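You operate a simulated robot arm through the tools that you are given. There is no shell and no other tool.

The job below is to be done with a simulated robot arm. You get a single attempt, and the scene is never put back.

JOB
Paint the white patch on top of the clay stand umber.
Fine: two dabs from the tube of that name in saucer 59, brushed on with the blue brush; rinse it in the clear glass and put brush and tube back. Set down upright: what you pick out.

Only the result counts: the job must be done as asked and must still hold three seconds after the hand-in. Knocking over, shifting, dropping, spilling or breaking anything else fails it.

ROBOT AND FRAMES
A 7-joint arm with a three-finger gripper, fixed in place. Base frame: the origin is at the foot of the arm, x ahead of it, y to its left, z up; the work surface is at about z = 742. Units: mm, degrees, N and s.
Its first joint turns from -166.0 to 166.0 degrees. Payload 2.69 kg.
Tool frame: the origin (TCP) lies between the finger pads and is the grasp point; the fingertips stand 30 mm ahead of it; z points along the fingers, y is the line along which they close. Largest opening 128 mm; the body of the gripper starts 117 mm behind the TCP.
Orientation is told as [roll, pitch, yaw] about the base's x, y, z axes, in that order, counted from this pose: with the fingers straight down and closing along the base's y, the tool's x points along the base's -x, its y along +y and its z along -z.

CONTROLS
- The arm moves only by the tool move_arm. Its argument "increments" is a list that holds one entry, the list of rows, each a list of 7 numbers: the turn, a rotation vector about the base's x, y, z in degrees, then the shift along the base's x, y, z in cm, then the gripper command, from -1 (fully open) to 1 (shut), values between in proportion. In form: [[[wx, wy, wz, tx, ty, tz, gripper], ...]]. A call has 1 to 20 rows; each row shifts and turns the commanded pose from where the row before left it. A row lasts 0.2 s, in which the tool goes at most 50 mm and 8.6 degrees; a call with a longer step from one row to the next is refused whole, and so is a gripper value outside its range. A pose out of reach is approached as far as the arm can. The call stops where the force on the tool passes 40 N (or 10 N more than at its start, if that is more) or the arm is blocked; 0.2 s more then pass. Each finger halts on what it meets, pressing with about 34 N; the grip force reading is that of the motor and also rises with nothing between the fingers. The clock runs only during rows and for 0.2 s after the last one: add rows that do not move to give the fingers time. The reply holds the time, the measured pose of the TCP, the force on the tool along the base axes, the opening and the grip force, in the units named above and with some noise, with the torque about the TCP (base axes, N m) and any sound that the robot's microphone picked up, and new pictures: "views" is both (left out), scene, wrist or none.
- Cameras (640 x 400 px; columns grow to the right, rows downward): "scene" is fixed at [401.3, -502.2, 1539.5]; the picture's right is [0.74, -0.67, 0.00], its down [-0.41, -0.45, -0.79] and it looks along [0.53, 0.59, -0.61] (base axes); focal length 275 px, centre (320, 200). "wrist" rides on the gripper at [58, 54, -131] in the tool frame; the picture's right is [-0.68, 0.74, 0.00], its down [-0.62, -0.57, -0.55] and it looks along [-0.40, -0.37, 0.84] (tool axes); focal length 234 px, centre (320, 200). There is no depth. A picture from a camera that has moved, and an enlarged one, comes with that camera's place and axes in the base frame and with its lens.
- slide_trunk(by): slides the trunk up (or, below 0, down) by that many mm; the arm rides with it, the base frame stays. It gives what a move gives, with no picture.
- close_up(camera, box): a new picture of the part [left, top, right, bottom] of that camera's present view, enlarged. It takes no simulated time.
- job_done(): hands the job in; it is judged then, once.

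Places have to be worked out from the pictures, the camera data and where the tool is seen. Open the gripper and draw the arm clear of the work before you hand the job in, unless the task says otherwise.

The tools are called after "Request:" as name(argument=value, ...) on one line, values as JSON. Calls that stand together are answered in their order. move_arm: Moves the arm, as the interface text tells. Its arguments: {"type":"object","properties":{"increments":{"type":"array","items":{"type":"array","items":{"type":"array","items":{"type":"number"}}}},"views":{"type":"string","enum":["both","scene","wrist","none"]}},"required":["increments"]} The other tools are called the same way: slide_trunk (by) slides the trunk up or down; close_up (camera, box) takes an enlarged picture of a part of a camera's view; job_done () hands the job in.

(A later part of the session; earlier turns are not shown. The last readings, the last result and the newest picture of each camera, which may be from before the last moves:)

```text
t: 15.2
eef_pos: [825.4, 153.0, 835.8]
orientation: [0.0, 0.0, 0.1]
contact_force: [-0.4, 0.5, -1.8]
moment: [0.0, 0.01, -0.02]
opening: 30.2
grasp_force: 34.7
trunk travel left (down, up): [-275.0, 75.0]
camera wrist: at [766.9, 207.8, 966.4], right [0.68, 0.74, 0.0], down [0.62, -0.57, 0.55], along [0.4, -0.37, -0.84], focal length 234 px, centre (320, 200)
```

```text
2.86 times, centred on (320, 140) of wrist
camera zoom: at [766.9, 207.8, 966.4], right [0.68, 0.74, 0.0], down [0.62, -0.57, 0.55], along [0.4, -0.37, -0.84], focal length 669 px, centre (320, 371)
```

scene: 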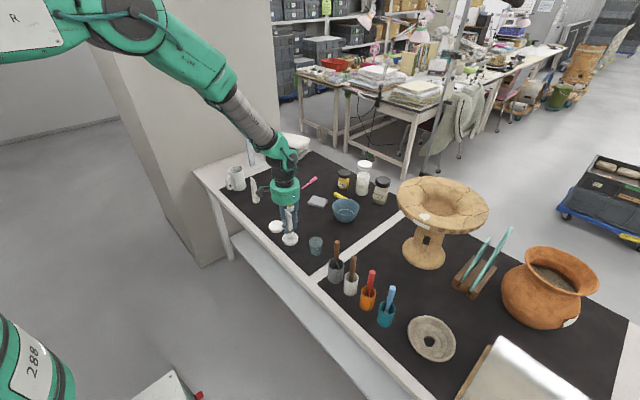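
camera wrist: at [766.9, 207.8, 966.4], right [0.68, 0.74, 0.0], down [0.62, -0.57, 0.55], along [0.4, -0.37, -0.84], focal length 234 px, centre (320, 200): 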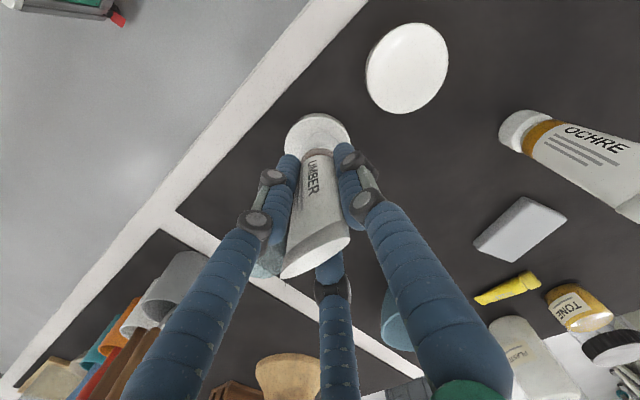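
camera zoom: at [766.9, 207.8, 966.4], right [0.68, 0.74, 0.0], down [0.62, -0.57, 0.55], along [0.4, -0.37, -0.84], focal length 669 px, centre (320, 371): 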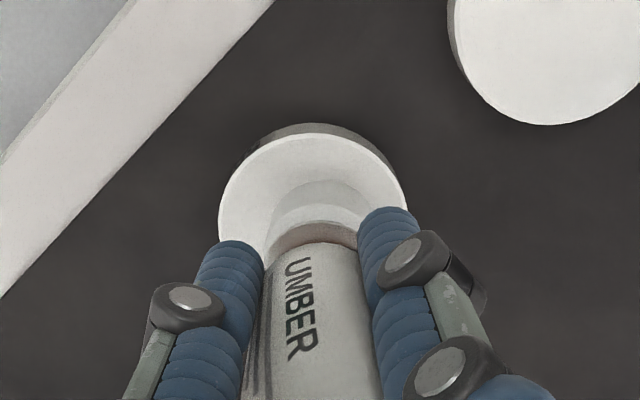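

At 34 N grip no dab has fallen. I try one short full squeeze and listen for a sound.

Request:
move_arm(increments=[[[0, 0, 0, 0, 0, 0, 1.0], [0, 0, 0, 0, 0, 0, 0.6]]])

Request:
close_up(camera="wrist", box=[240, 70, 400, 210])

```text
t: 15.8
eef_pos: [824.3, 152.8, 834.9]
orientation: [0.0, 0.0, 0.0]
contact_force: [-0.3, 0.0, -0.3]
moment: [0.01, 0.0, -0.01]
opening: 30.8
grasp_force: 33.9
trunk travel left (down, up): [-275.0, 75.0]
camera wrist: at [766.7, 207.8, 966.7], right [0.68, 0.74, 0.0], down [0.62, -0.57, 0.55], along [0.4, -0.37, -0.84], focal length 234 px, centre (320, 200)
```

scene: 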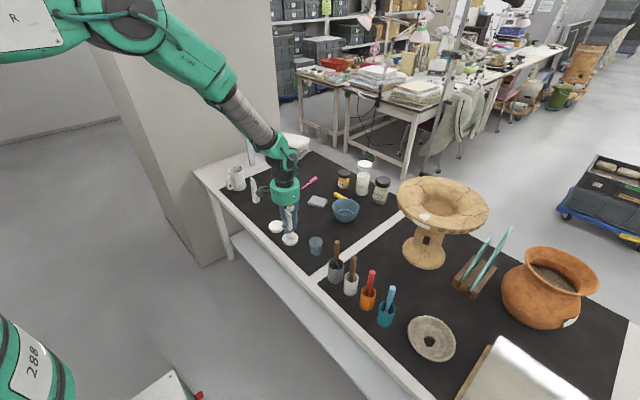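
wrist: 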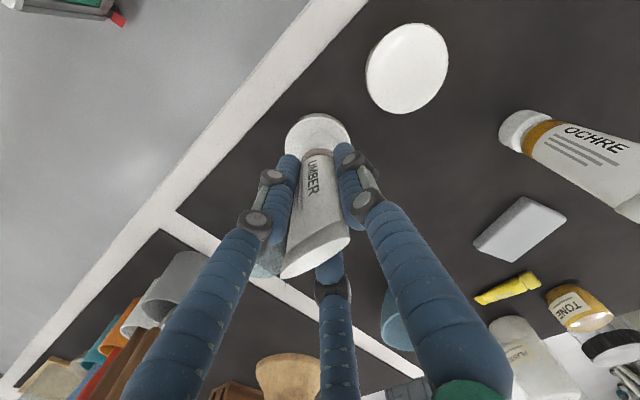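

```text
2.86 times, centred on (320, 140) of wrist
camera zoom: at [766.7, 207.8, 966.7], right [0.68, 0.74, 0.0], down [0.62, -0.57, 0.55], along [0.4, -0.37, -0.84], focal length 669 px, centre (320, 371)
```

zoom: 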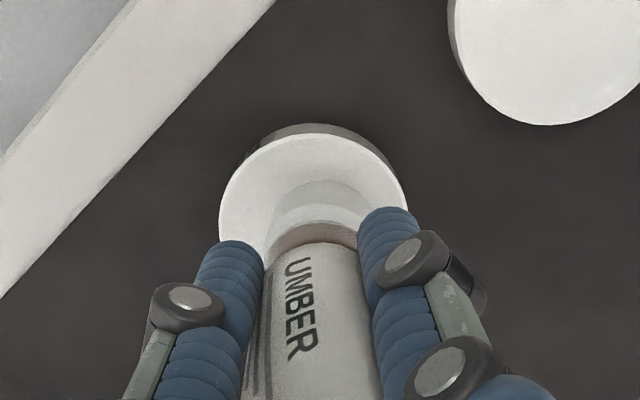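

Squeezing alone yields nothing, so a dab probably needs the tip brought down to the saucer. I lower slowly towards contact, watching force and sound.

Request:
move_arm(increments=[[[0, 0, 0, 0, 0, -0.3, 0.6], [0, 0, 0, 0, 0, -0.3, 0.6], [0, 0, 0, 0, 0, -0.3, 0.6], [0, 0, 0, 0, 0, 0, 0.6]]], views="wrist")

```text
t: 16.8
eef_pos: [825.4, 154.0, 827.8]
orientation: [0.0, -0.1, 0.0]
contact_force: [-1.2, 0.0, 4.1]
moment: [-0.11, 0.07, -0.01]
opening: 30.3
grasp_force: 33.7
trunk travel left (down, up): [-275.0, 75.0]
camera wrist: at [766.7, 207.7, 958.9], right [0.68, 0.74, 0.0], down [0.62, -0.57, 0.55], along [0.4, -0.37, -0.84], focal length 234 px, centre (320, 200)
```

wrist: 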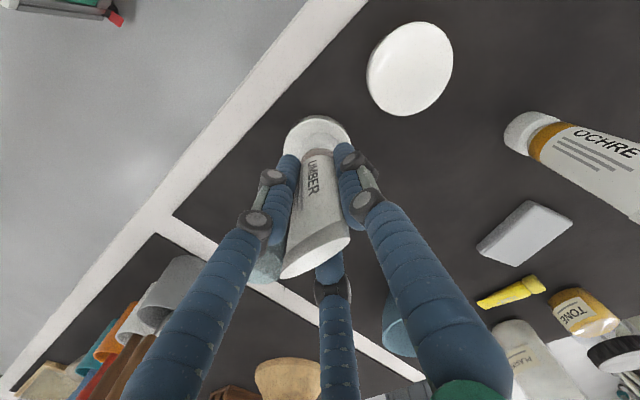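

There is light contact (4 N) at TCP z 828 but no sound. I lift and shift aside to see whether a dab was left.

Request:
move_arm(increments=[[[0, 0, 0, 0, 0, 0.8, 0.6], [0, 0, 0, 0, 0, 2.2, 0.6], [0, 0, 0, 3.0, 1.0, 1.5, 0.6], [0, 0, 0, 2.5, 1.0, 0, 0.6], [0, 0, 0, 0, 0, 0, 0.6]]])

Request:
close_up(camera="scene", box=[260, 190, 330, 260])

Request:
close_up(camera="wrist", box=[240, 50, 400, 190])

```text
t: 18.0
eef_pos: [880.7, 174.1, 870.8]
orientation: [0.0, -0.1, 0.0]
contact_force: [-0.7, 0.3, -1.3]
moment: [0.01, 0.0, -0.01]
opening: 30.5
grasp_force: 33.9
trunk travel left (down, up): [-275.0, 75.0]
camera wrist: at [822.0, 228.6, 1002.3], right [0.68, 0.74, 0.0], down [0.62, -0.57, 0.55], along [0.4, -0.37, -0.84], focal length 234 px, centre (320, 200)
```

scene: 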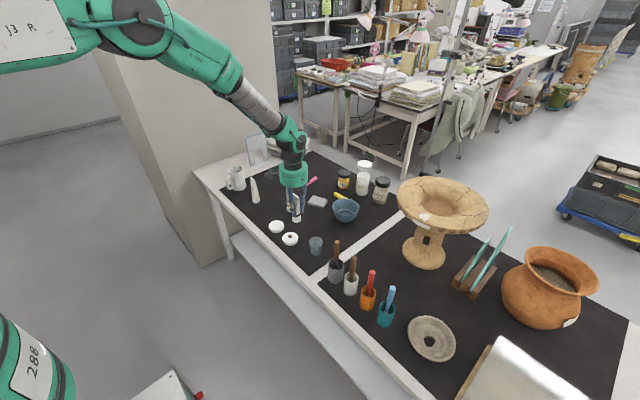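
wrist: 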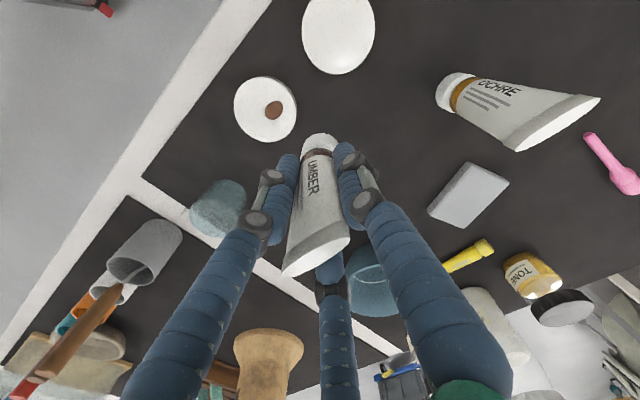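

```text
5.71 times, centred on (295, 225) of scene
camera zoom: at [401.3, -502.2, 1539.5], right [0.74, -0.67, 0.0], down [-0.41, -0.45, -0.79], along [0.53, 0.59, -0.61], focal length 1572 px, centre (463, 57)
```

zoom: 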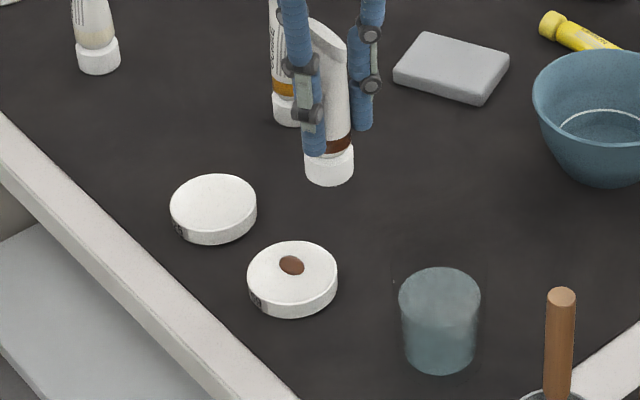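

```text
2.86 times, centred on (320, 120) of wrist
camera zoom: at [822.0, 228.6, 1002.3], right [0.68, 0.74, 0.0], down [0.62, -0.57, 0.55], along [0.4, -0.37, -0.84], focal length 669 px, centre (320, 429)
```

zoom: 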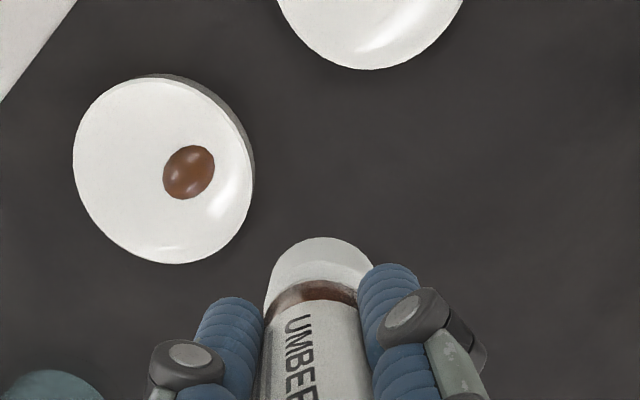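

One brown dab now lies in saucer 59. I go back, touch down once more in the same manner without an extra squeeze, and then check again.

Request:
move_arm(increments=[[[0, 0, 0, -2.7, -1.0, 0, 0.6], [0, 0, 0, -2.9, -1.0, -1.5, 0.6], [0, 0, 0, 0, 0, -1.7, 0.6], [0, 0, 0, 0, 0, -0.4, 0.6], [0, 0, 0, 0, 0, -0.4, 0.6], [0, 0, 0, 0, 0, -0.3, 0.6], [0, 0, 0, 0, 0, 0, 0.6]]], views="none")

```text
t: 19.6
eef_pos: [824.2, 153.2, 828.0]
orientation: [0.0, 0.0, -0.1]
contact_force: [0.7, 0.0, -0.8]
moment: [-0.01, -0.01, 0.03]
opening: 30.6
grasp_force: 33.9
trunk travel left (down, up): [-275.0, 75.0]
```

No contact yet at z 828; I lower another couple of millimetres.

Request:
move_arm(increments=[[[0, 0, 0, 0, 0, -0.15, 0.6], [0, 0, 0, 0, 0, 0, 0.6]]], views="none")

```text
t: 20.2
eef_pos: [823.5, 152.9, 828.4]
orientation: [-0.1, 0.0, 0.0]
contact_force: [0.9, -0.4, 1.4]
moment: [-0.02, 0.01, 0.0]
opening: 30.3
grasp_force: 34.1
trunk travel left (down, up): [-275.0, 75.0]
```

Force is only 1.4 N, about noise; I lower one more millimetre or so for a definite light touch.

Request:
move_arm(increments=[[[0, 0, 0, 0, 0, -0.12, 0.6], [0, 0, 0, 0, 0, 0, 0.6]]], views="none")

```text
t: 20.8
eef_pos: [823.2, 153.1, 827.7]
orientation: [0.0, -0.1, 0.0]
contact_force: [-2.0, 0.1, 9.3]
moment: [-0.16, 0.15, -0.01]
opening: 30.7
grasp_force: 34.1
trunk travel left (down, up): [-275.0, 75.0]
```

A clear 9 N touch. Now I lift and move aside the same way to see the saucer.

Request:
move_arm(increments=[[[0, 0, 0, 0, 0, 0.8, 0.6], [0, 0, 0, 0, 0, 2.4, 0.6], [0, 0, 0, 3.0, 1.0, 1.5, 0.6], [0, 0, 0, 2.6, 1.0, 0, 0.6], [0, 0, 0, 0, 0, 0, 0.6]]])

Request:
close_up(camera="scene", box=[260, 190, 330, 260])

Request:
close_up(camera="wrist", box=[240, 50, 400, 190])

```text
t: 22.0
eef_pos: [879.7, 172.9, 874.0]
orientation: [0.0, 0.1, 0.0]
contact_force: [0.2, -0.1, -1.8]
moment: [0.0, 0.01, 0.02]
opening: 30.6
grasp_force: 34.6
trunk travel left (down, up): [-275.0, 75.0]
camera wrist: at [821.9, 228.2, 1005.2], right [0.68, 0.74, 0.0], down [0.62, -0.57, 0.55], along [0.4, -0.37, -0.84], focal length 234 px, centre (320, 200)
```

scene: 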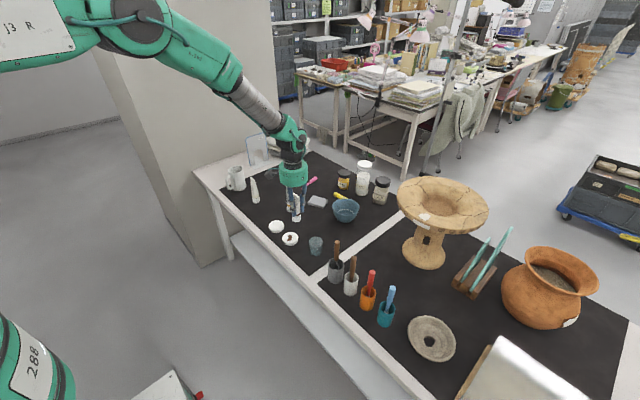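
wrist: 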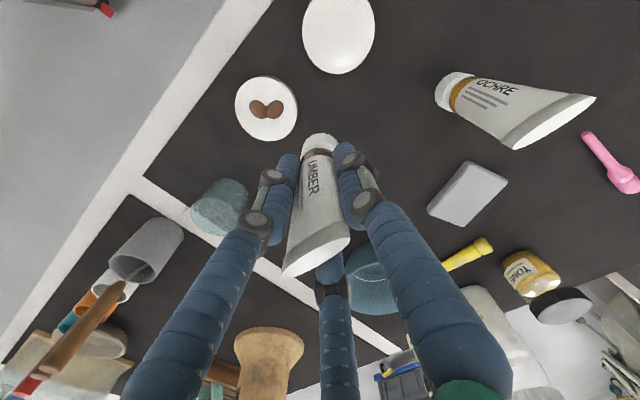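

```text
5.71 times, centred on (295, 225) of scene
camera zoom: at [401.3, -502.2, 1539.5], right [0.74, -0.67, 0.0], down [-0.41, -0.45, -0.79], along [0.53, 0.59, -0.61], focal length 1572 px, centre (463, 57)
```

zoom: 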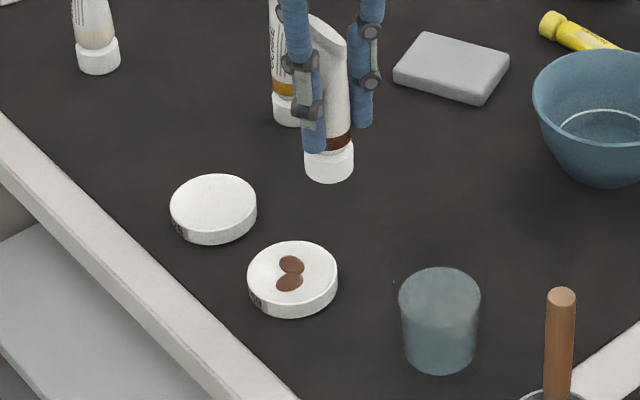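

```text
2.86 times, centred on (320, 120) of wrist
camera zoom: at [821.9, 228.2, 1005.2], right [0.68, 0.74, 0.0], down [0.62, -0.57, 0.55], along [0.4, -0.37, -0.84], focal length 669 px, centre (320, 429)
```

zoom: 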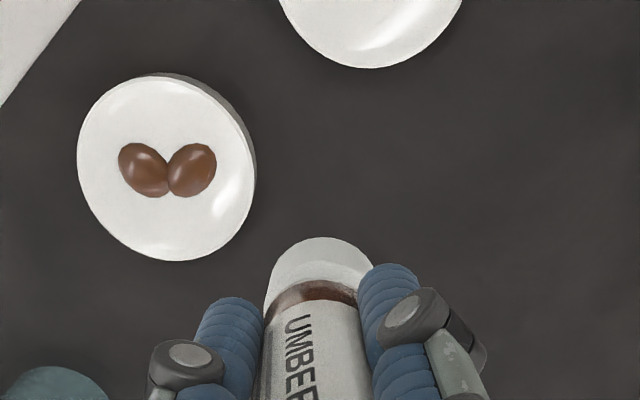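

Two dabs are in saucer 59. Now I return the tube: up, across over the ochre tube, and down to its spot at (900, 382).

Request:
move_arm(increments=[[[0, 0, 0, 0, 0, 4.3, 0.6], [0, 0, 0, 0, 0, 4.3, 0.6], [0, 0, 0, 0.4, 4.2, 0, 0.6], [0, 0, 0, 0.4, 4.2, 0, 0.6], [0, 0, 0, 0.4, 4.2, 0, 0.6], [0, 0, 0, 0.4, 4.2, 0, 0.6], [0, 0, 0, 0.4, 4.1, 0, 0.6], [0, 0, 0, 0, 0, 0, 0.6], [0, 0, 0, 0, 0, -4.0, 0.6], [0, 0, 0, 0, 0, -4.0, 0.6], [0, 0, 0, 0, 0, -4.0, 0.6], [0, 0, 0, 0, 0, 0, 0.6]]])

```text
t: 24.6
eef_pos: [899.6, 381.7, 837.7]
orientation: [0.1, -0.1, 0.1]
contact_force: [-0.8, 0.1, -1.2]
moment: [-0.03, -0.03, 0.01]
opening: 30.6
grasp_force: 33.6
trunk travel left (down, up): [-275.0, 75.0]
camera wrist: at [841.6, 436.4, 968.1], right [0.68, 0.74, 0.0], down [0.62, -0.57, 0.55], along [0.4, -0.37, -0.84], focal length 234 px, centre (320, 200)
```

scene: 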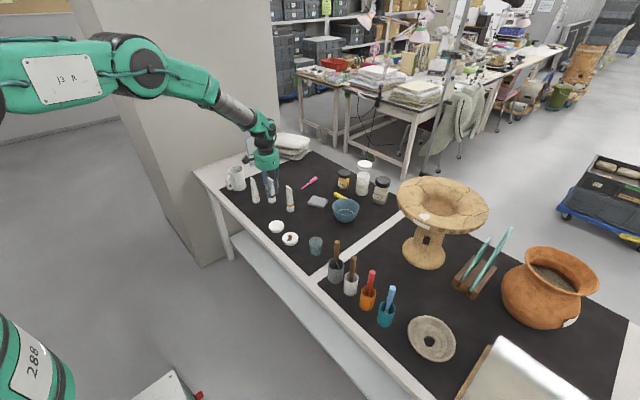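
wrist: 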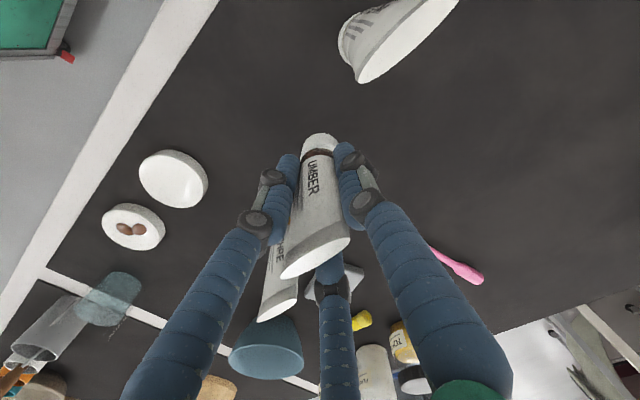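

I lower the last 24 mm gently until the cap meets the table.

Request:
move_arm(increments=[[[0, 0, 0, 0, 0, -1.2, 0.6], [0, 0, 0, 0, 0, -0.6, 0.6], [0, 0, 0, 0, 0, -0.4, 0.6], [0, 0, 0, 0, 0, -0.2, 0.6], [0, 0, 0, 0, 0, 0, 0.6]]], views="none")

```text
t: 25.8
eef_pos: [901.5, 382.6, 814.2]
orientation: [0.0, 0.0, 0.0]
contact_force: [0.3, 0.2, -1.1]
moment: [-0.02, 0.0, 0.03]
opening: 30.4
grasp_force: 33.7
trunk travel left (down, up): [-275.0, 75.0]
```

Request:
move_arm(increments=[[[0, 0, 0, 0, 0, -0.12, 0.6], [0, 0, 0, 0, 0, 0, 0.6]]], views="none")

```text
t: 26.4
eef_pos: [899.4, 381.7, 814.1]
orientation: [-0.1, 0.0, -0.1]
contact_force: [0.2, -1.4, -0.5]
moment: [0.0, 0.01, 0.0]
opening: 30.5
grasp_force: 34.1
trunk travel left (down, up): [-275.0, 75.0]
```

Still only the tube's weight on the tool; I lower another millimetre.

Request:
move_arm(increments=[[[0, 0, 0, 0, 0, -0.12, 0.6], [0, 0, 0, 0, 0, 0, 0.6]]], views="none")

```text
t: 27.0
eef_pos: [901.0, 382.4, 813.7]
orientation: [0.0, 0.0, 0.0]
contact_force: [0.0, -0.1, -0.9]
moment: [0.01, 0.0, -0.01]
opening: 30.4
grasp_force: 34.1
trunk travel left (down, up): [-275.0, 75.0]
```

Request:
move_arm(increments=[[[0, 0, 0, 0, 0, -0.12, 0.6], [0, 0, 0, 0, 0, 0, 0.6]]], views="scene")

Request:
close_up(camera="scene", box=[240, 150, 310, 220])

```text
t: 27.6
eef_pos: [901.2, 381.5, 811.5]
orientation: [-0.1, 0.0, 0.0]
contact_force: [-2.2, -1.1, 7.3]
moment: [-0.18, 0.17, -0.04]
opening: 30.4
grasp_force: 34.8
trunk travel left (down, up): [-275.0, 75.0]
```

scene: 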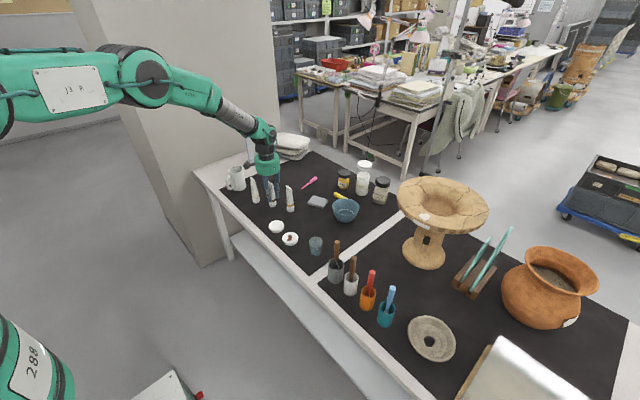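

```text
5.71 times, centred on (275, 185) of scene
camera zoom: at [401.3, -502.2, 1539.5], right [0.74, -0.67, 0.0], down [-0.41, -0.45, -0.79], along [0.53, 0.59, -0.61], focal length 1572 px, centre (577, 286)
```

zoom: 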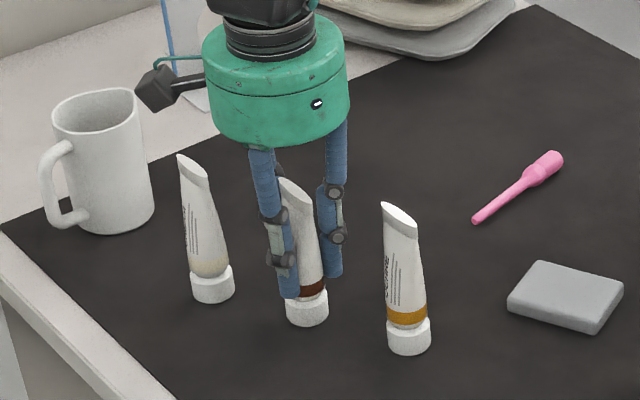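

The cap now rests on the table with 7 N, in the same place as before. I open slowly to 70 mm and rise straight up.

Request:
move_arm(increments=[[[0, 0, 0, 0, 0, 0, 0.52], [0, 0, 0, 0, 0, 0, 0.47], [0, 0, 0, 0, 0, 0, 0.4], [0, 0, 0, 0, 0, 0, 0.2], [0, 0, 0, 0, 0, 0, -0.1], [0, 0, 0, 0, 0, 0, -0.1], [0, 0, 0, 0, 0, 2.0, -0.1], [0, 0, 0, 0, 0, 4.0, -0.1], [0, 0, 0, 0, 0, 4.0, -0.1], [0, 0, 0, 0, 0, 4.0, -0.1], [0, 0, 0, 0, 0, 0, -0.1]]])

Request:
close_up(camera="scene", box=[240, 150, 310, 220])

```text
t: 30.0
eef_pos: [900.6, 382.8, 953.3]
orientation: [0.0, 0.0, -0.1]
contact_force: [-0.4, -0.3, 1.4]
moment: [0.01, 0.01, -0.01]
opening: 70.4
grasp_force: 0.0
trunk travel left (down, up): [-275.0, 75.0]
camera wrist: at [842.5, 437.0, 1084.2], right [0.68, 0.74, 0.0], down [0.62, -0.57, 0.55], along [0.4, -0.37, -0.84], focal length 234 px, centre (320, 200)
```

scene: 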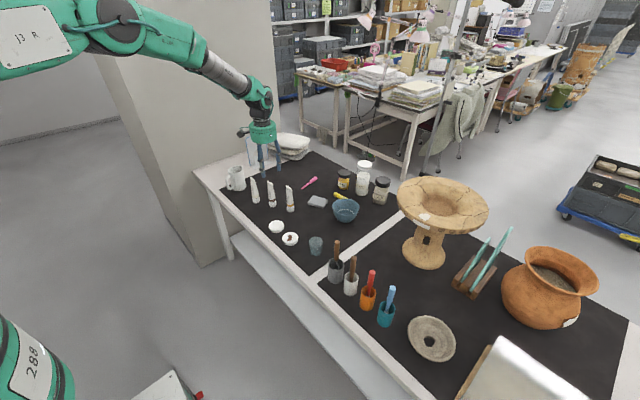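
wrist: 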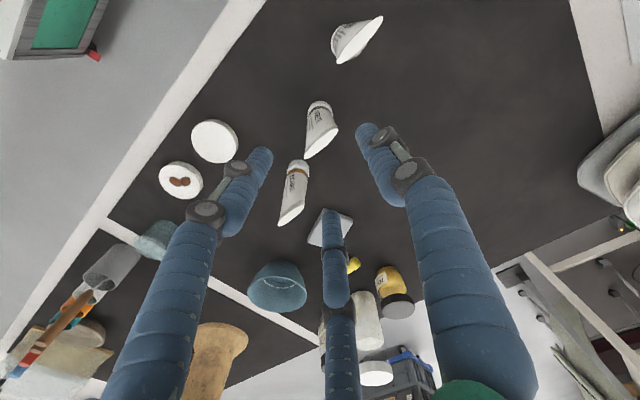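

```text
5.71 times, centred on (275, 185) of scene
camera zoom: at [401.3, -502.2, 1539.5], right [0.74, -0.67, 0.0], down [-0.41, -0.45, -0.79], along [0.53, 0.59, -0.61], focal length 1572 px, centre (577, 286)
```

zoom: 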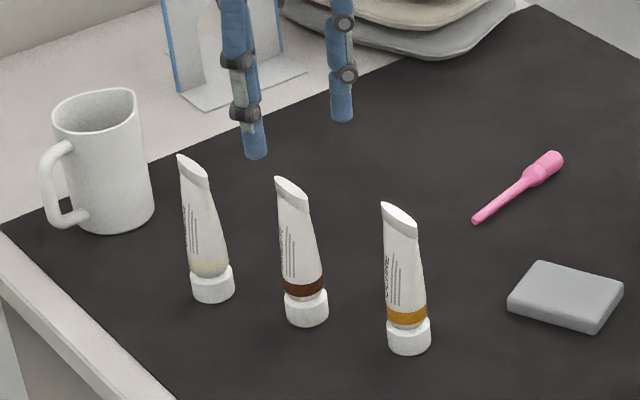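

The umber tube stands back upright. I now travel high across to view the blue brush in its teal pot.

Request:
move_arm(increments=[[[0, 0, 0, 0, 0, 4.5, -0.1], [0, 0, 0, 0, 0, 4.5, -0.1], [0, 0, 0, -0.7, -4.6, 0.25, -0.1], [0, 0, 0, -0.7, -4.6, 0.25, -0.1], [0, 0, 0, -0.7, -4.6, 0.25, -0.1], [0, 0, 0, -0.7, -4.6, 0.25, -0.1], [0, 0, 0, -0.7, -4.6, 0.25, -0.1], [0, 0, 0, -0.7, -4.6, 0.25, -0.1], [0, 0, 0, -0.7, -4.6, 0.25, -0.1], [0, 0, 0, -0.7, -4.6, 0.25, -0.1], [0, 0, 0, -0.7, -4.6, 0.25, -0.1], [0, 0, 0, -0.7, -4.6, 0.25, -0.1], [0, 0, 0, -0.7, -4.6, 0.25, -0.1], [0, 0, 0, -0.7, -4.6, 0.25, -0.1], [0, 0, 0, -0.7, -4.6, 0.25, -0.1], [0, 0, 0, -0.7, -4.6, 0.25, -0.1], [0, 0, 0, 0, 0, 0, -0.1]]])

Request:
close_up(camera="wrist", box=[230, 80, 410, 230])

Request:
close_up(camera="wrist", box=[260, 200, 420, 360])

Request:
close_up(camera="scene", box=[360, 275, 410, 330])

```text
t: 33.6
eef_pos: [800.4, -262.8, 1077.3]
orientation: [0.0, 0.0, 0.0]
contact_force: [0.7, -0.5, -0.4]
moment: [0.07, 0.01, -0.01]
opening: 70.5
grasp_force: 0.0
trunk travel left (down, up): [-275.0, 75.0]
camera wrist: at [743.1, -208.3, 1208.4], right [0.68, 0.74, 0.0], down [0.62, -0.57, 0.55], along [0.4, -0.37, -0.84], focal length 234 px, centre (320, 200)
```

scene: 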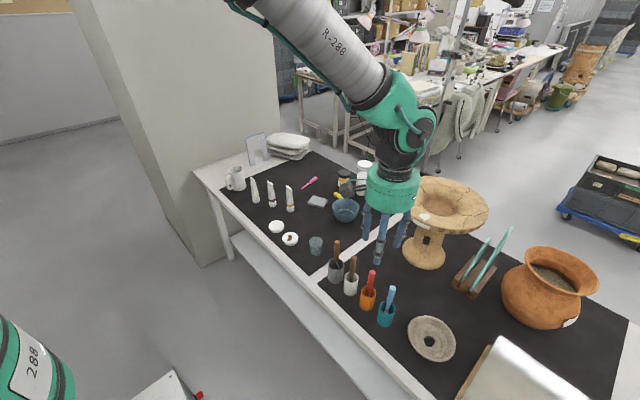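
wrist: 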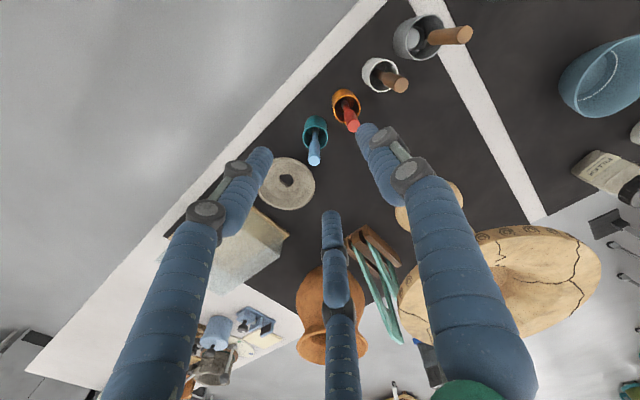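

```text
2.67 times, centred on (320, 155) of wrist
camera zoom: at [743.1, -208.3, 1208.4], right [0.68, 0.74, 0.0], down [0.62, -0.57, 0.55], along [0.4, -0.37, -0.84], focal length 624 px, centre (320, 320)
```

zoom: 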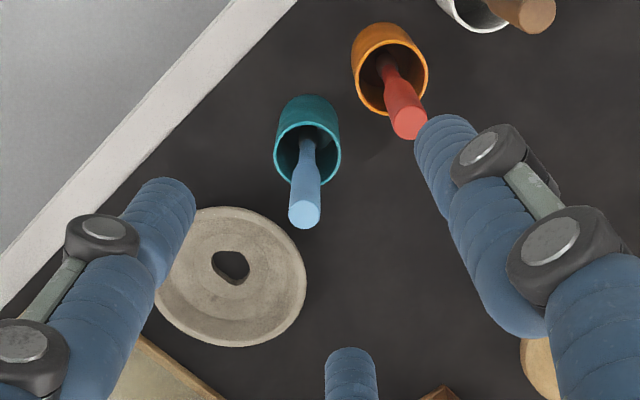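

```text
2.50 times, centred on (340, 280) of wrist
camera zoom: at [743.1, -208.3, 1208.4], right [0.68, 0.74, 0.0], down [0.62, -0.57, 0.55], along [0.4, -0.37, -0.84], focal length 585 px, centre (270, 0)
```

zoom: 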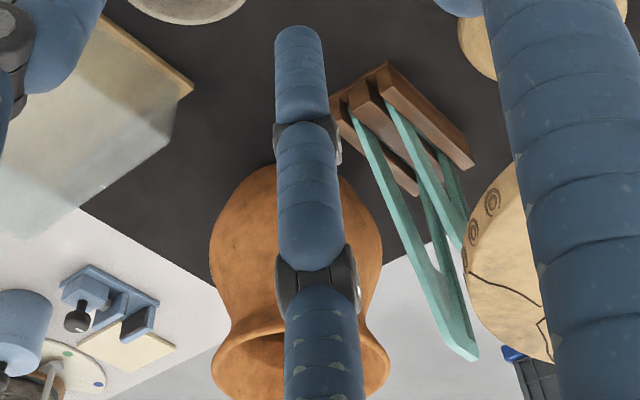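

```text
7.27 times, centred on (385, 302) of scene
camera zoom: at [401.3, -502.2, 1539.5], right [0.74, -0.67, 0.0], down [-0.41, -0.45, -0.79], along [0.53, 0.59, -0.61], focal length 2000 px, centre (-153, -546)
```

zoom: 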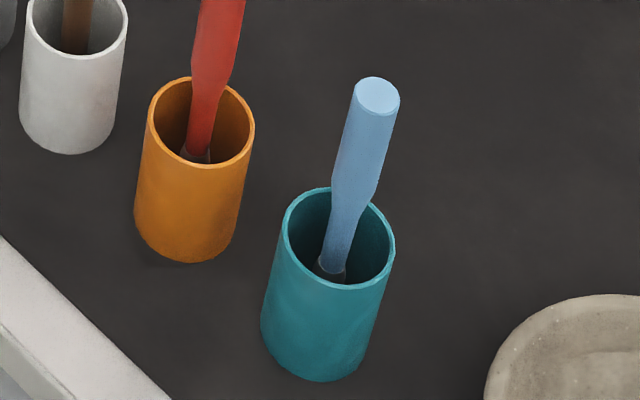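

The brush handle is nearly upright at about (838, -306) with its top near z 897 and the pot rim near z 812. I move above it with a 45 mm opening and check alignment.

Request:
move_arm(increments=[[[0, 0, 0, 1.3, -1.45, -3.0, 0.3], [0, 0, 0, 1.3, -1.45, -3.0, 0.3], [0, 0, 0, 1.2, -1.4, -3.0, 0.3], [0, 0, 0, 0, 0, -2.5, 0.3], [0, 0, 0, 0, 0, 0, 0.3]]])

Request:
close_up(camera="wrist", box=[260, 100, 380, 220])

Request:
close_up(camera="scene", box=[350, 240, 430, 330])

```text
t: 34.8
eef_pos: [838.5, -305.1, 963.8]
orientation: [0.0, -0.1, 0.0]
contact_force: [-0.2, 0.4, 0.6]
moment: [-0.03, 0.04, 0.02]
opening: 44.9
grasp_force: 0.0
trunk travel left (down, up): [-275.0, 75.0]
camera wrist: at [781.5, -250.5, 1093.2], right [0.68, 0.74, 0.0], down [0.62, -0.57, 0.55], along [0.4, -0.37, -0.84], focal length 234 px, centre (320, 200)
```

scene: 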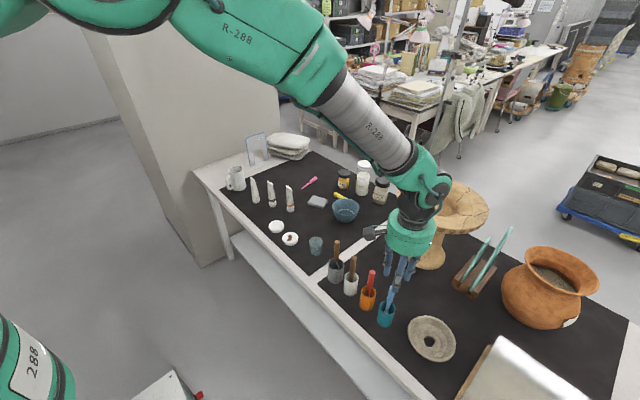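
wrist: 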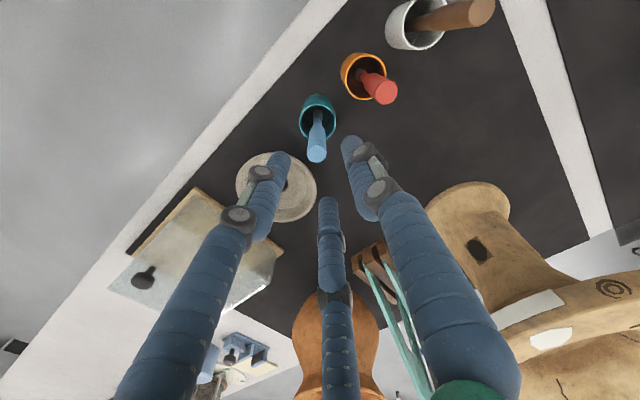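

```text
3.33 times, centred on (320, 160) of wrist
camera zoom: at [781.5, -250.5, 1093.2], right [0.68, 0.74, 0.0], down [0.62, -0.57, 0.55], along [0.4, -0.37, -0.84], focal length 781 px, centre (320, 333)
```

zoom: 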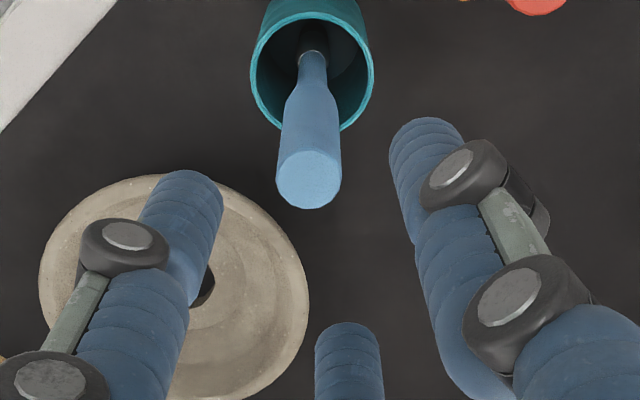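

```text
4.44 times, centred on (390, 285) of scene
camera zoom: at [401.3, -502.2, 1539.5], right [0.74, -0.67, 0.0], down [-0.41, -0.45, -0.79], along [0.53, 0.59, -0.61], focal length 1222 px, centre (9, -178)
```

zoom: 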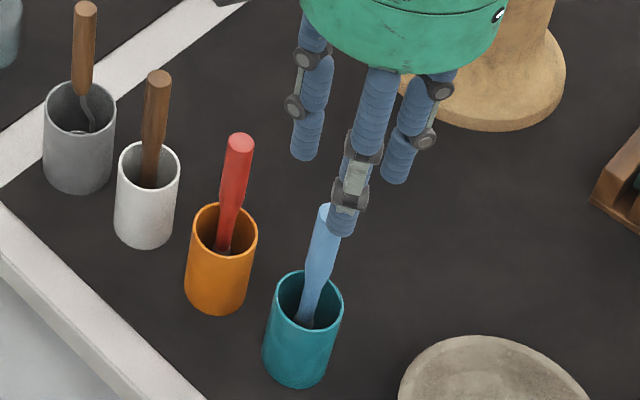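

The handle top is directly beneath the TCP. I descend so the claws straddle the upper handle (TCP z about 866).

Request:
move_arm(increments=[[[0, 0, 0, 0.0, -0.15, -3.0, 0.3], [0, 0, 0, 0, 0, -3.0, 0.3], [0, 0, 0, 0, 0, -2.2, 0.3], [0, 0, 0, 0, 0, -1.5, 0.3], [0, 0, 0, 0, 0, 0, 0.3]]])

Request:
close_up(camera="wrist", box=[260, 100, 380, 220])

Request:
close_up(camera="scene", box=[350, 240, 430, 330])

```text
t: 36.0
eef_pos: [839.3, -306.4, 866.6]
orientation: [0.0, 0.1, 0.0]
contact_force: [0.0, -0.9, 0.3]
moment: [0.01, -0.01, 0.01]
opening: 44.9
grasp_force: 0.1
trunk travel left (down, up): [-275.0, 75.0]
camera wrist: at [781.3, -251.8, 995.8], right [0.68, 0.74, 0.0], down [0.62, -0.57, 0.55], along [0.4, -0.37, -0.84], focal length 234 px, centre (320, 200)
```

scene: 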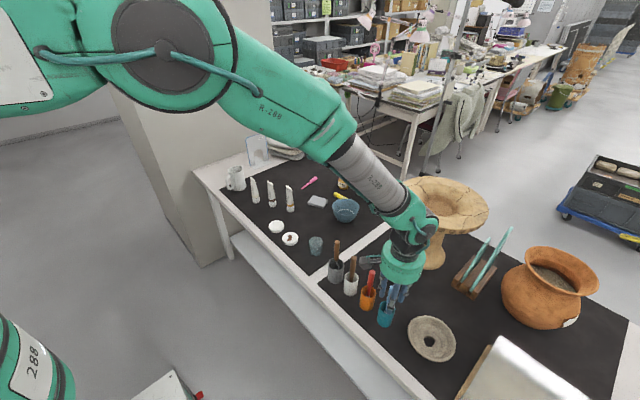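
wrist: 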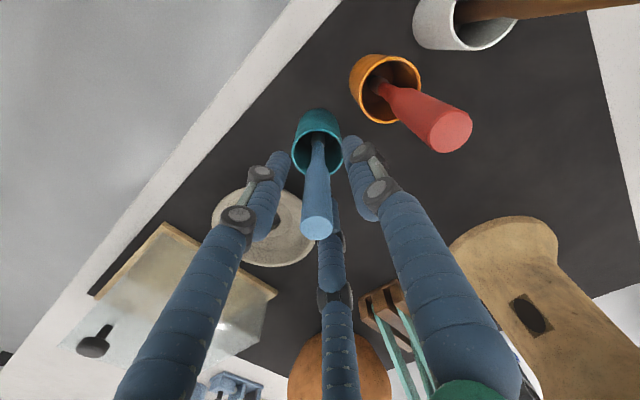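

```text
3.33 times, centred on (320, 160) of wrist
camera zoom: at [781.3, -251.8, 995.8], right [0.68, 0.74, 0.0], down [0.62, -0.57, 0.55], along [0.4, -0.37, -0.84], focal length 781 px, centre (320, 333)
```

zoom: 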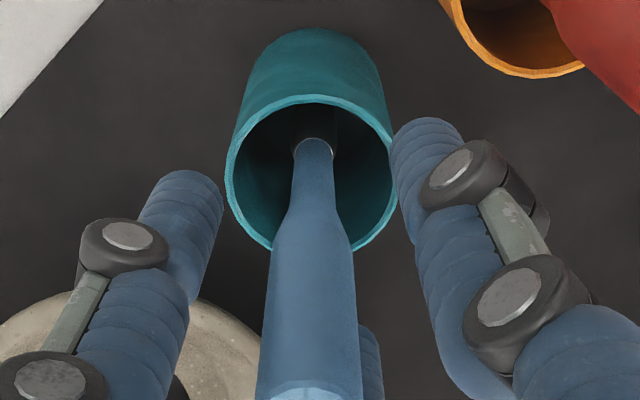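

```text
4.44 times, centred on (390, 285) of scene
camera zoom: at [401.3, -502.2, 1539.5], right [0.74, -0.67, 0.0], down [-0.41, -0.45, -0.79], along [0.53, 0.59, -0.61], focal length 1222 px, centre (9, -178)
```

zoom: 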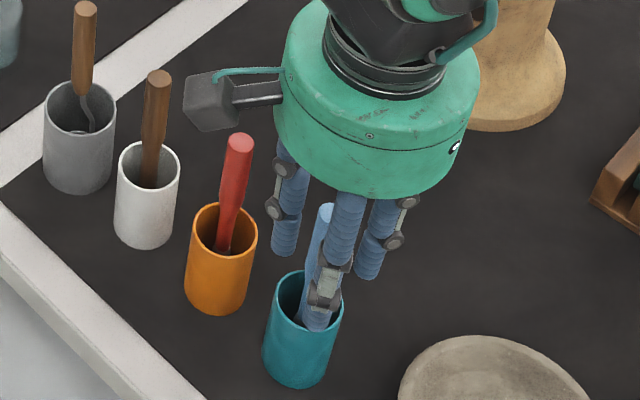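

The claws straddle the handle well. I close step by step on it.

Request:
move_arm(increments=[[[0, 0, 0, 0, 0, 0, 0.5], [0, 0, 0, 0, 0, 0, 0.6], [0, 0, 0, 0, 0, 0, 0.66], [0, 0, 0, 0, 0, 0, 0.7], [0, 0, 0, 0, 0, 0, 0.74], [0, 0, 0, 0, 0, 0, 0.78], [0, 0, 0, 0, 0, 0, 0.82], [0, 0, 0, 0, 0, 0, 0.82]]])

Request:
close_up(camera="wrist", box=[260, 100, 380, 250])

```text
t: 37.8
eef_pos: [838.7, -306.0, 864.8]
orientation: [0.0, 0.0, -0.1]
contact_force: [1.1, 0.2, -0.5]
moment: [0.01, -0.03, -0.03]
opening: 14.8
grasp_force: 34.1
trunk travel left (down, up): [-275.0, 75.0]
camera wrist: at [781.1, -251.7, 996.1], right [0.68, 0.74, 0.0], down [0.62, -0.57, 0.55], along [0.4, -0.37, -0.84], focal length 234 px, centre (320, 200)
```

scene: 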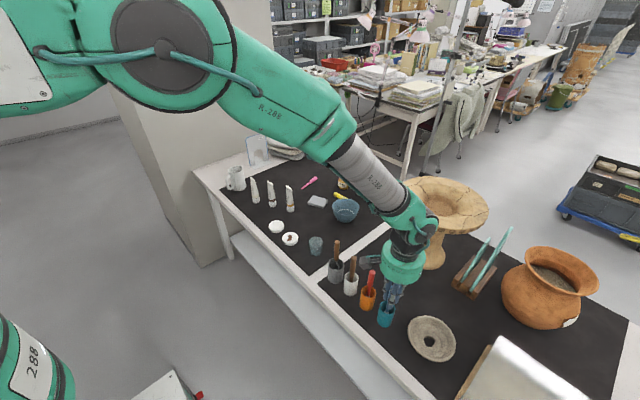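
wrist: 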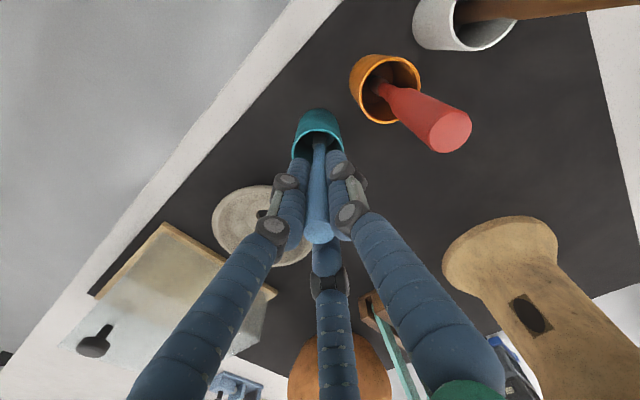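

```text
2.67 times, centred on (320, 175) of wrist
camera zoom: at [781.1, -251.7, 996.1], right [0.68, 0.74, 0.0], down [0.62, -0.57, 0.55], along [0.4, -0.37, -0.84], focal length 624 px, centre (320, 267)
```

zoom: 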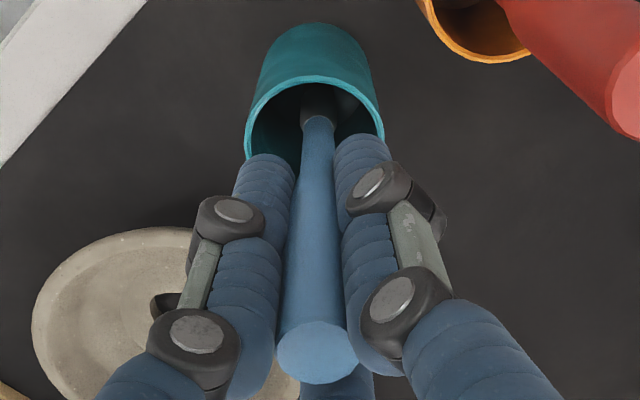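

The handle is gripped (14.8 mm, 34 N). I lift it straight out of the pot.

Request:
move_arm(increments=[[[0, 0, 0, 0, 0, 1.0, 0.82], [0, 0, 0, 0, 0, 2.0, 0.82], [0, 0, 0, 0, 0, 3.0, 0.82], [0, 0, 0, 0, 0, 3.0, 0.82], [0, 0, 0, 0, 0, 3.0, 0.82], [0, 0, 0, 0, 0, 2.0, 0.82], [0, 0, 0, 0, 0, 0, 0.82]]])

Request:
close_up(camera="scene", box=[340, 220, 440, 330])

Request:
close_up(camera="wrist", box=[260, 100, 380, 250])

```text
t: 39.4
eef_pos: [840.4, -305.0, 1004.8]
orientation: [-0.1, 0.0, 0.0]
contact_force: [0.1, -0.6, 0.4]
moment: [-0.01, -0.03, 0.01]
opening: 14.7
grasp_force: 34.2
trunk travel left (down, up): [-275.0, 75.0]
camera wrist: at [781.4, -251.0, 1135.7], right [0.68, 0.74, 0.0], down [0.62, -0.57, 0.55], along [0.4, -0.37, -0.84], focal length 234 px, centre (320, 200)
```

scene: 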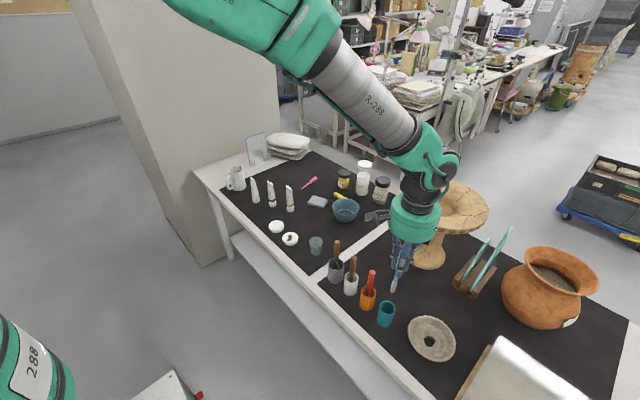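
wrist: 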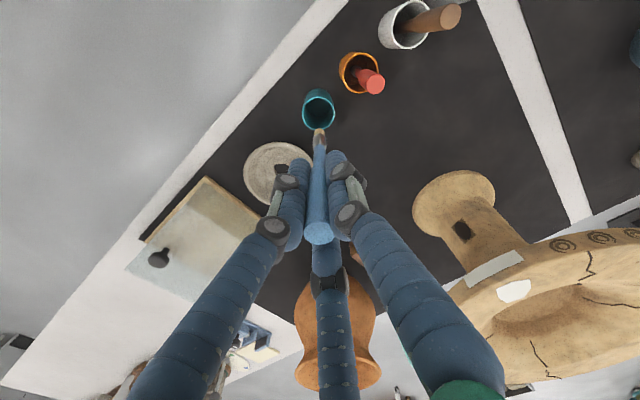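

```text
3.64 times, centred on (390, 275) of scene
camera zoom: at [401.3, -502.2, 1539.5], right [0.74, -0.67, 0.0], down [-0.41, -0.45, -0.79], along [0.53, 0.59, -0.61], focal length 1000 px, centre (66, -73)
```

zoom: 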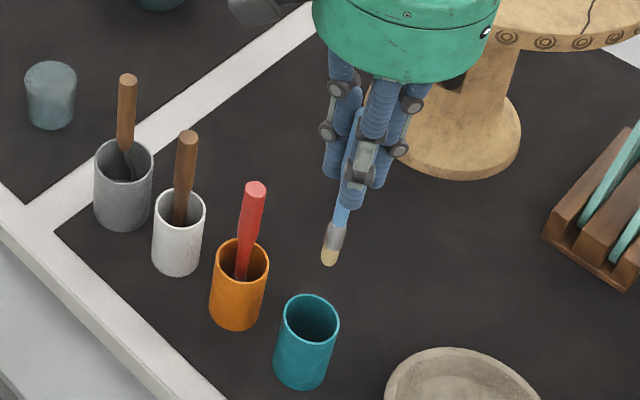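

```text
2.67 times, centred on (320, 175) of wrist
camera zoom: at [781.4, -251.0, 1135.7], right [0.68, 0.74, 0.0], down [0.62, -0.57, 0.55], along [0.4, -0.37, -0.84], focal length 624 px, centre (320, 267)
```

zoom: 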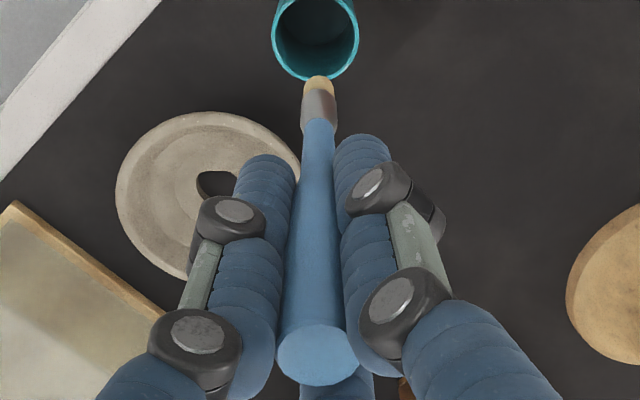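

The brush tip hangs about 118 mm below the TCP. I carry it high over the other brushes to above saucer 59 at about (826, 151) and lower part-way.

Request:
move_arm(increments=[[[0, 0, 0, 0, 0, 4.0, 0.82], [0, 0, 0, 0, 0, 3.0, 0.82], [0, 0, 0, -0.14, -0.0, 0, 0.82], [0, 0, 0, -0.14, 4.5, 0, 0.82], [0, 0, 0, -0.14, 4.6, 0, 0.82], [0, 0, 0, -0.14, 4.6, 0, 0.82], [0, 0, 0, -0.14, 4.6, 0, 0.82], [0, 0, 0, -0.14, 4.6, 0, 0.82], [0, 0, 0, -0.14, 4.6, 0, 0.82], [0, 0, 0, -0.14, 4.6, 0, 0.82], [0, 0, 0, -0.14, 4.6, 0, 0.82], [0, 0, 0, -0.14, 4.6, 0, 0.82], [0, 0, 0, 0, 4.35, 0, 0.82], [0, 0, 0, 0, 0, 0, 0.82], [0, 0, 0, 0, 0, -4.0, 0.82], [0, 0, 0, 0, 0, -4.0, 0.82], [0, 0, 0, 0, 0, -4.0, 0.82], [0, 0, 0, 0, 0, -4.0, 0.82], [0, 0, 0, 0, 0, 0, 0.82]]])

Request:
close_up(camera="scene", box=[260, 190, 330, 260])

Request:
close_up(camera="wrist", box=[270, 100, 370, 200])

```text
t: 43.4
eef_pos: [825.2, 150.1, 914.1]
orientation: [0.1, 0.0, 0.1]
contact_force: [0.7, -0.2, -0.9]
moment: [-0.03, 0.05, 0.01]
opening: 14.0
grasp_force: 34.1
trunk travel left (down, up): [-275.0, 75.0]
camera wrist: at [767.4, 204.8, 1045.2], right [0.68, 0.74, 0.0], down [0.62, -0.57, 0.55], along [0.4, -0.37, -0.84], focal length 234 px, centre (320, 200)
```

scene: 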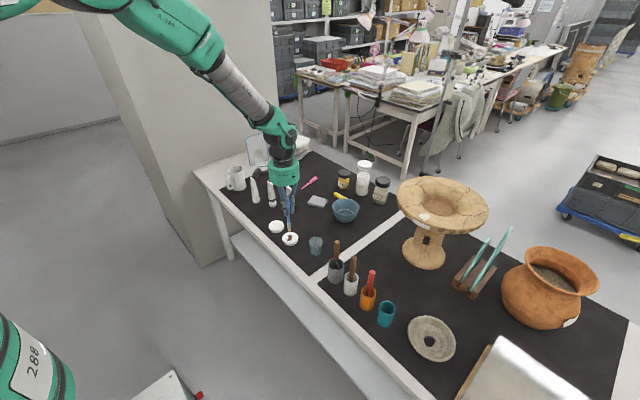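
wrist: 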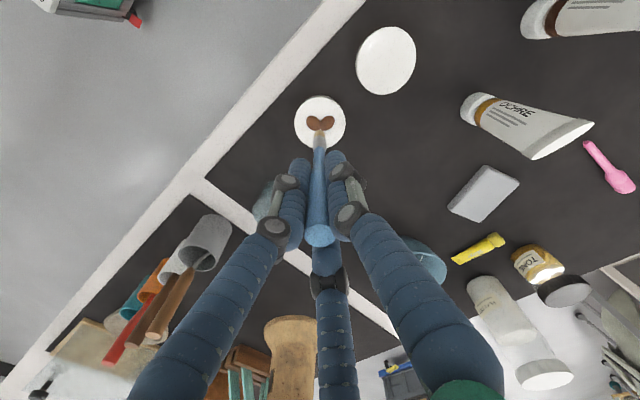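

```text
5.71 times, centred on (295, 225) of scene
camera zoom: at [401.3, -502.2, 1539.5], right [0.74, -0.67, 0.0], down [-0.41, -0.45, -0.79], along [0.53, 0.59, -0.61], focal length 1572 px, centre (463, 57)
```

zoom: 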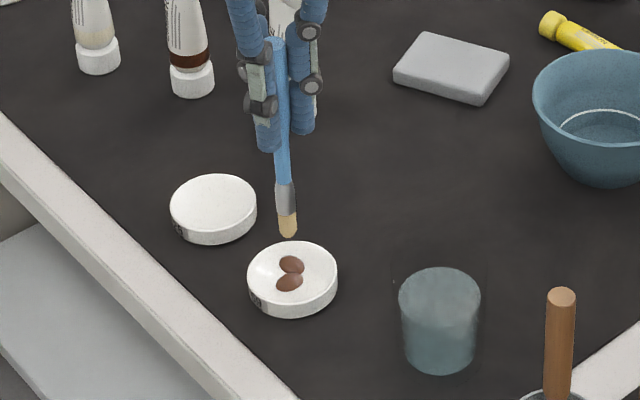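

```text
4.00 times, centred on (320, 150) of wrist
camera zoom: at [767.4, 204.8, 1045.2], right [0.68, 0.74, 0.0], down [0.62, -0.57, 0.55], along [0.4, -0.37, -0.84], focal length 937 px, centre (320, 400)
```

zoom: 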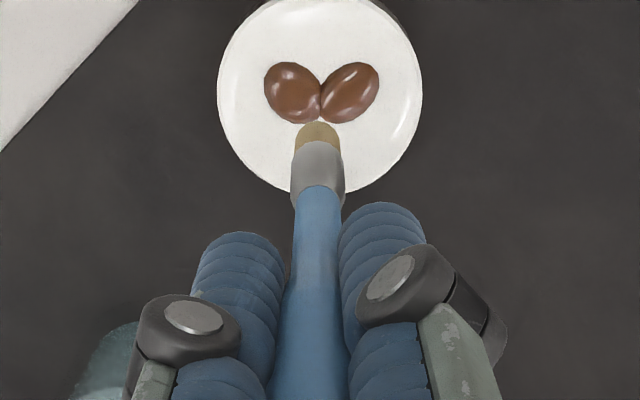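

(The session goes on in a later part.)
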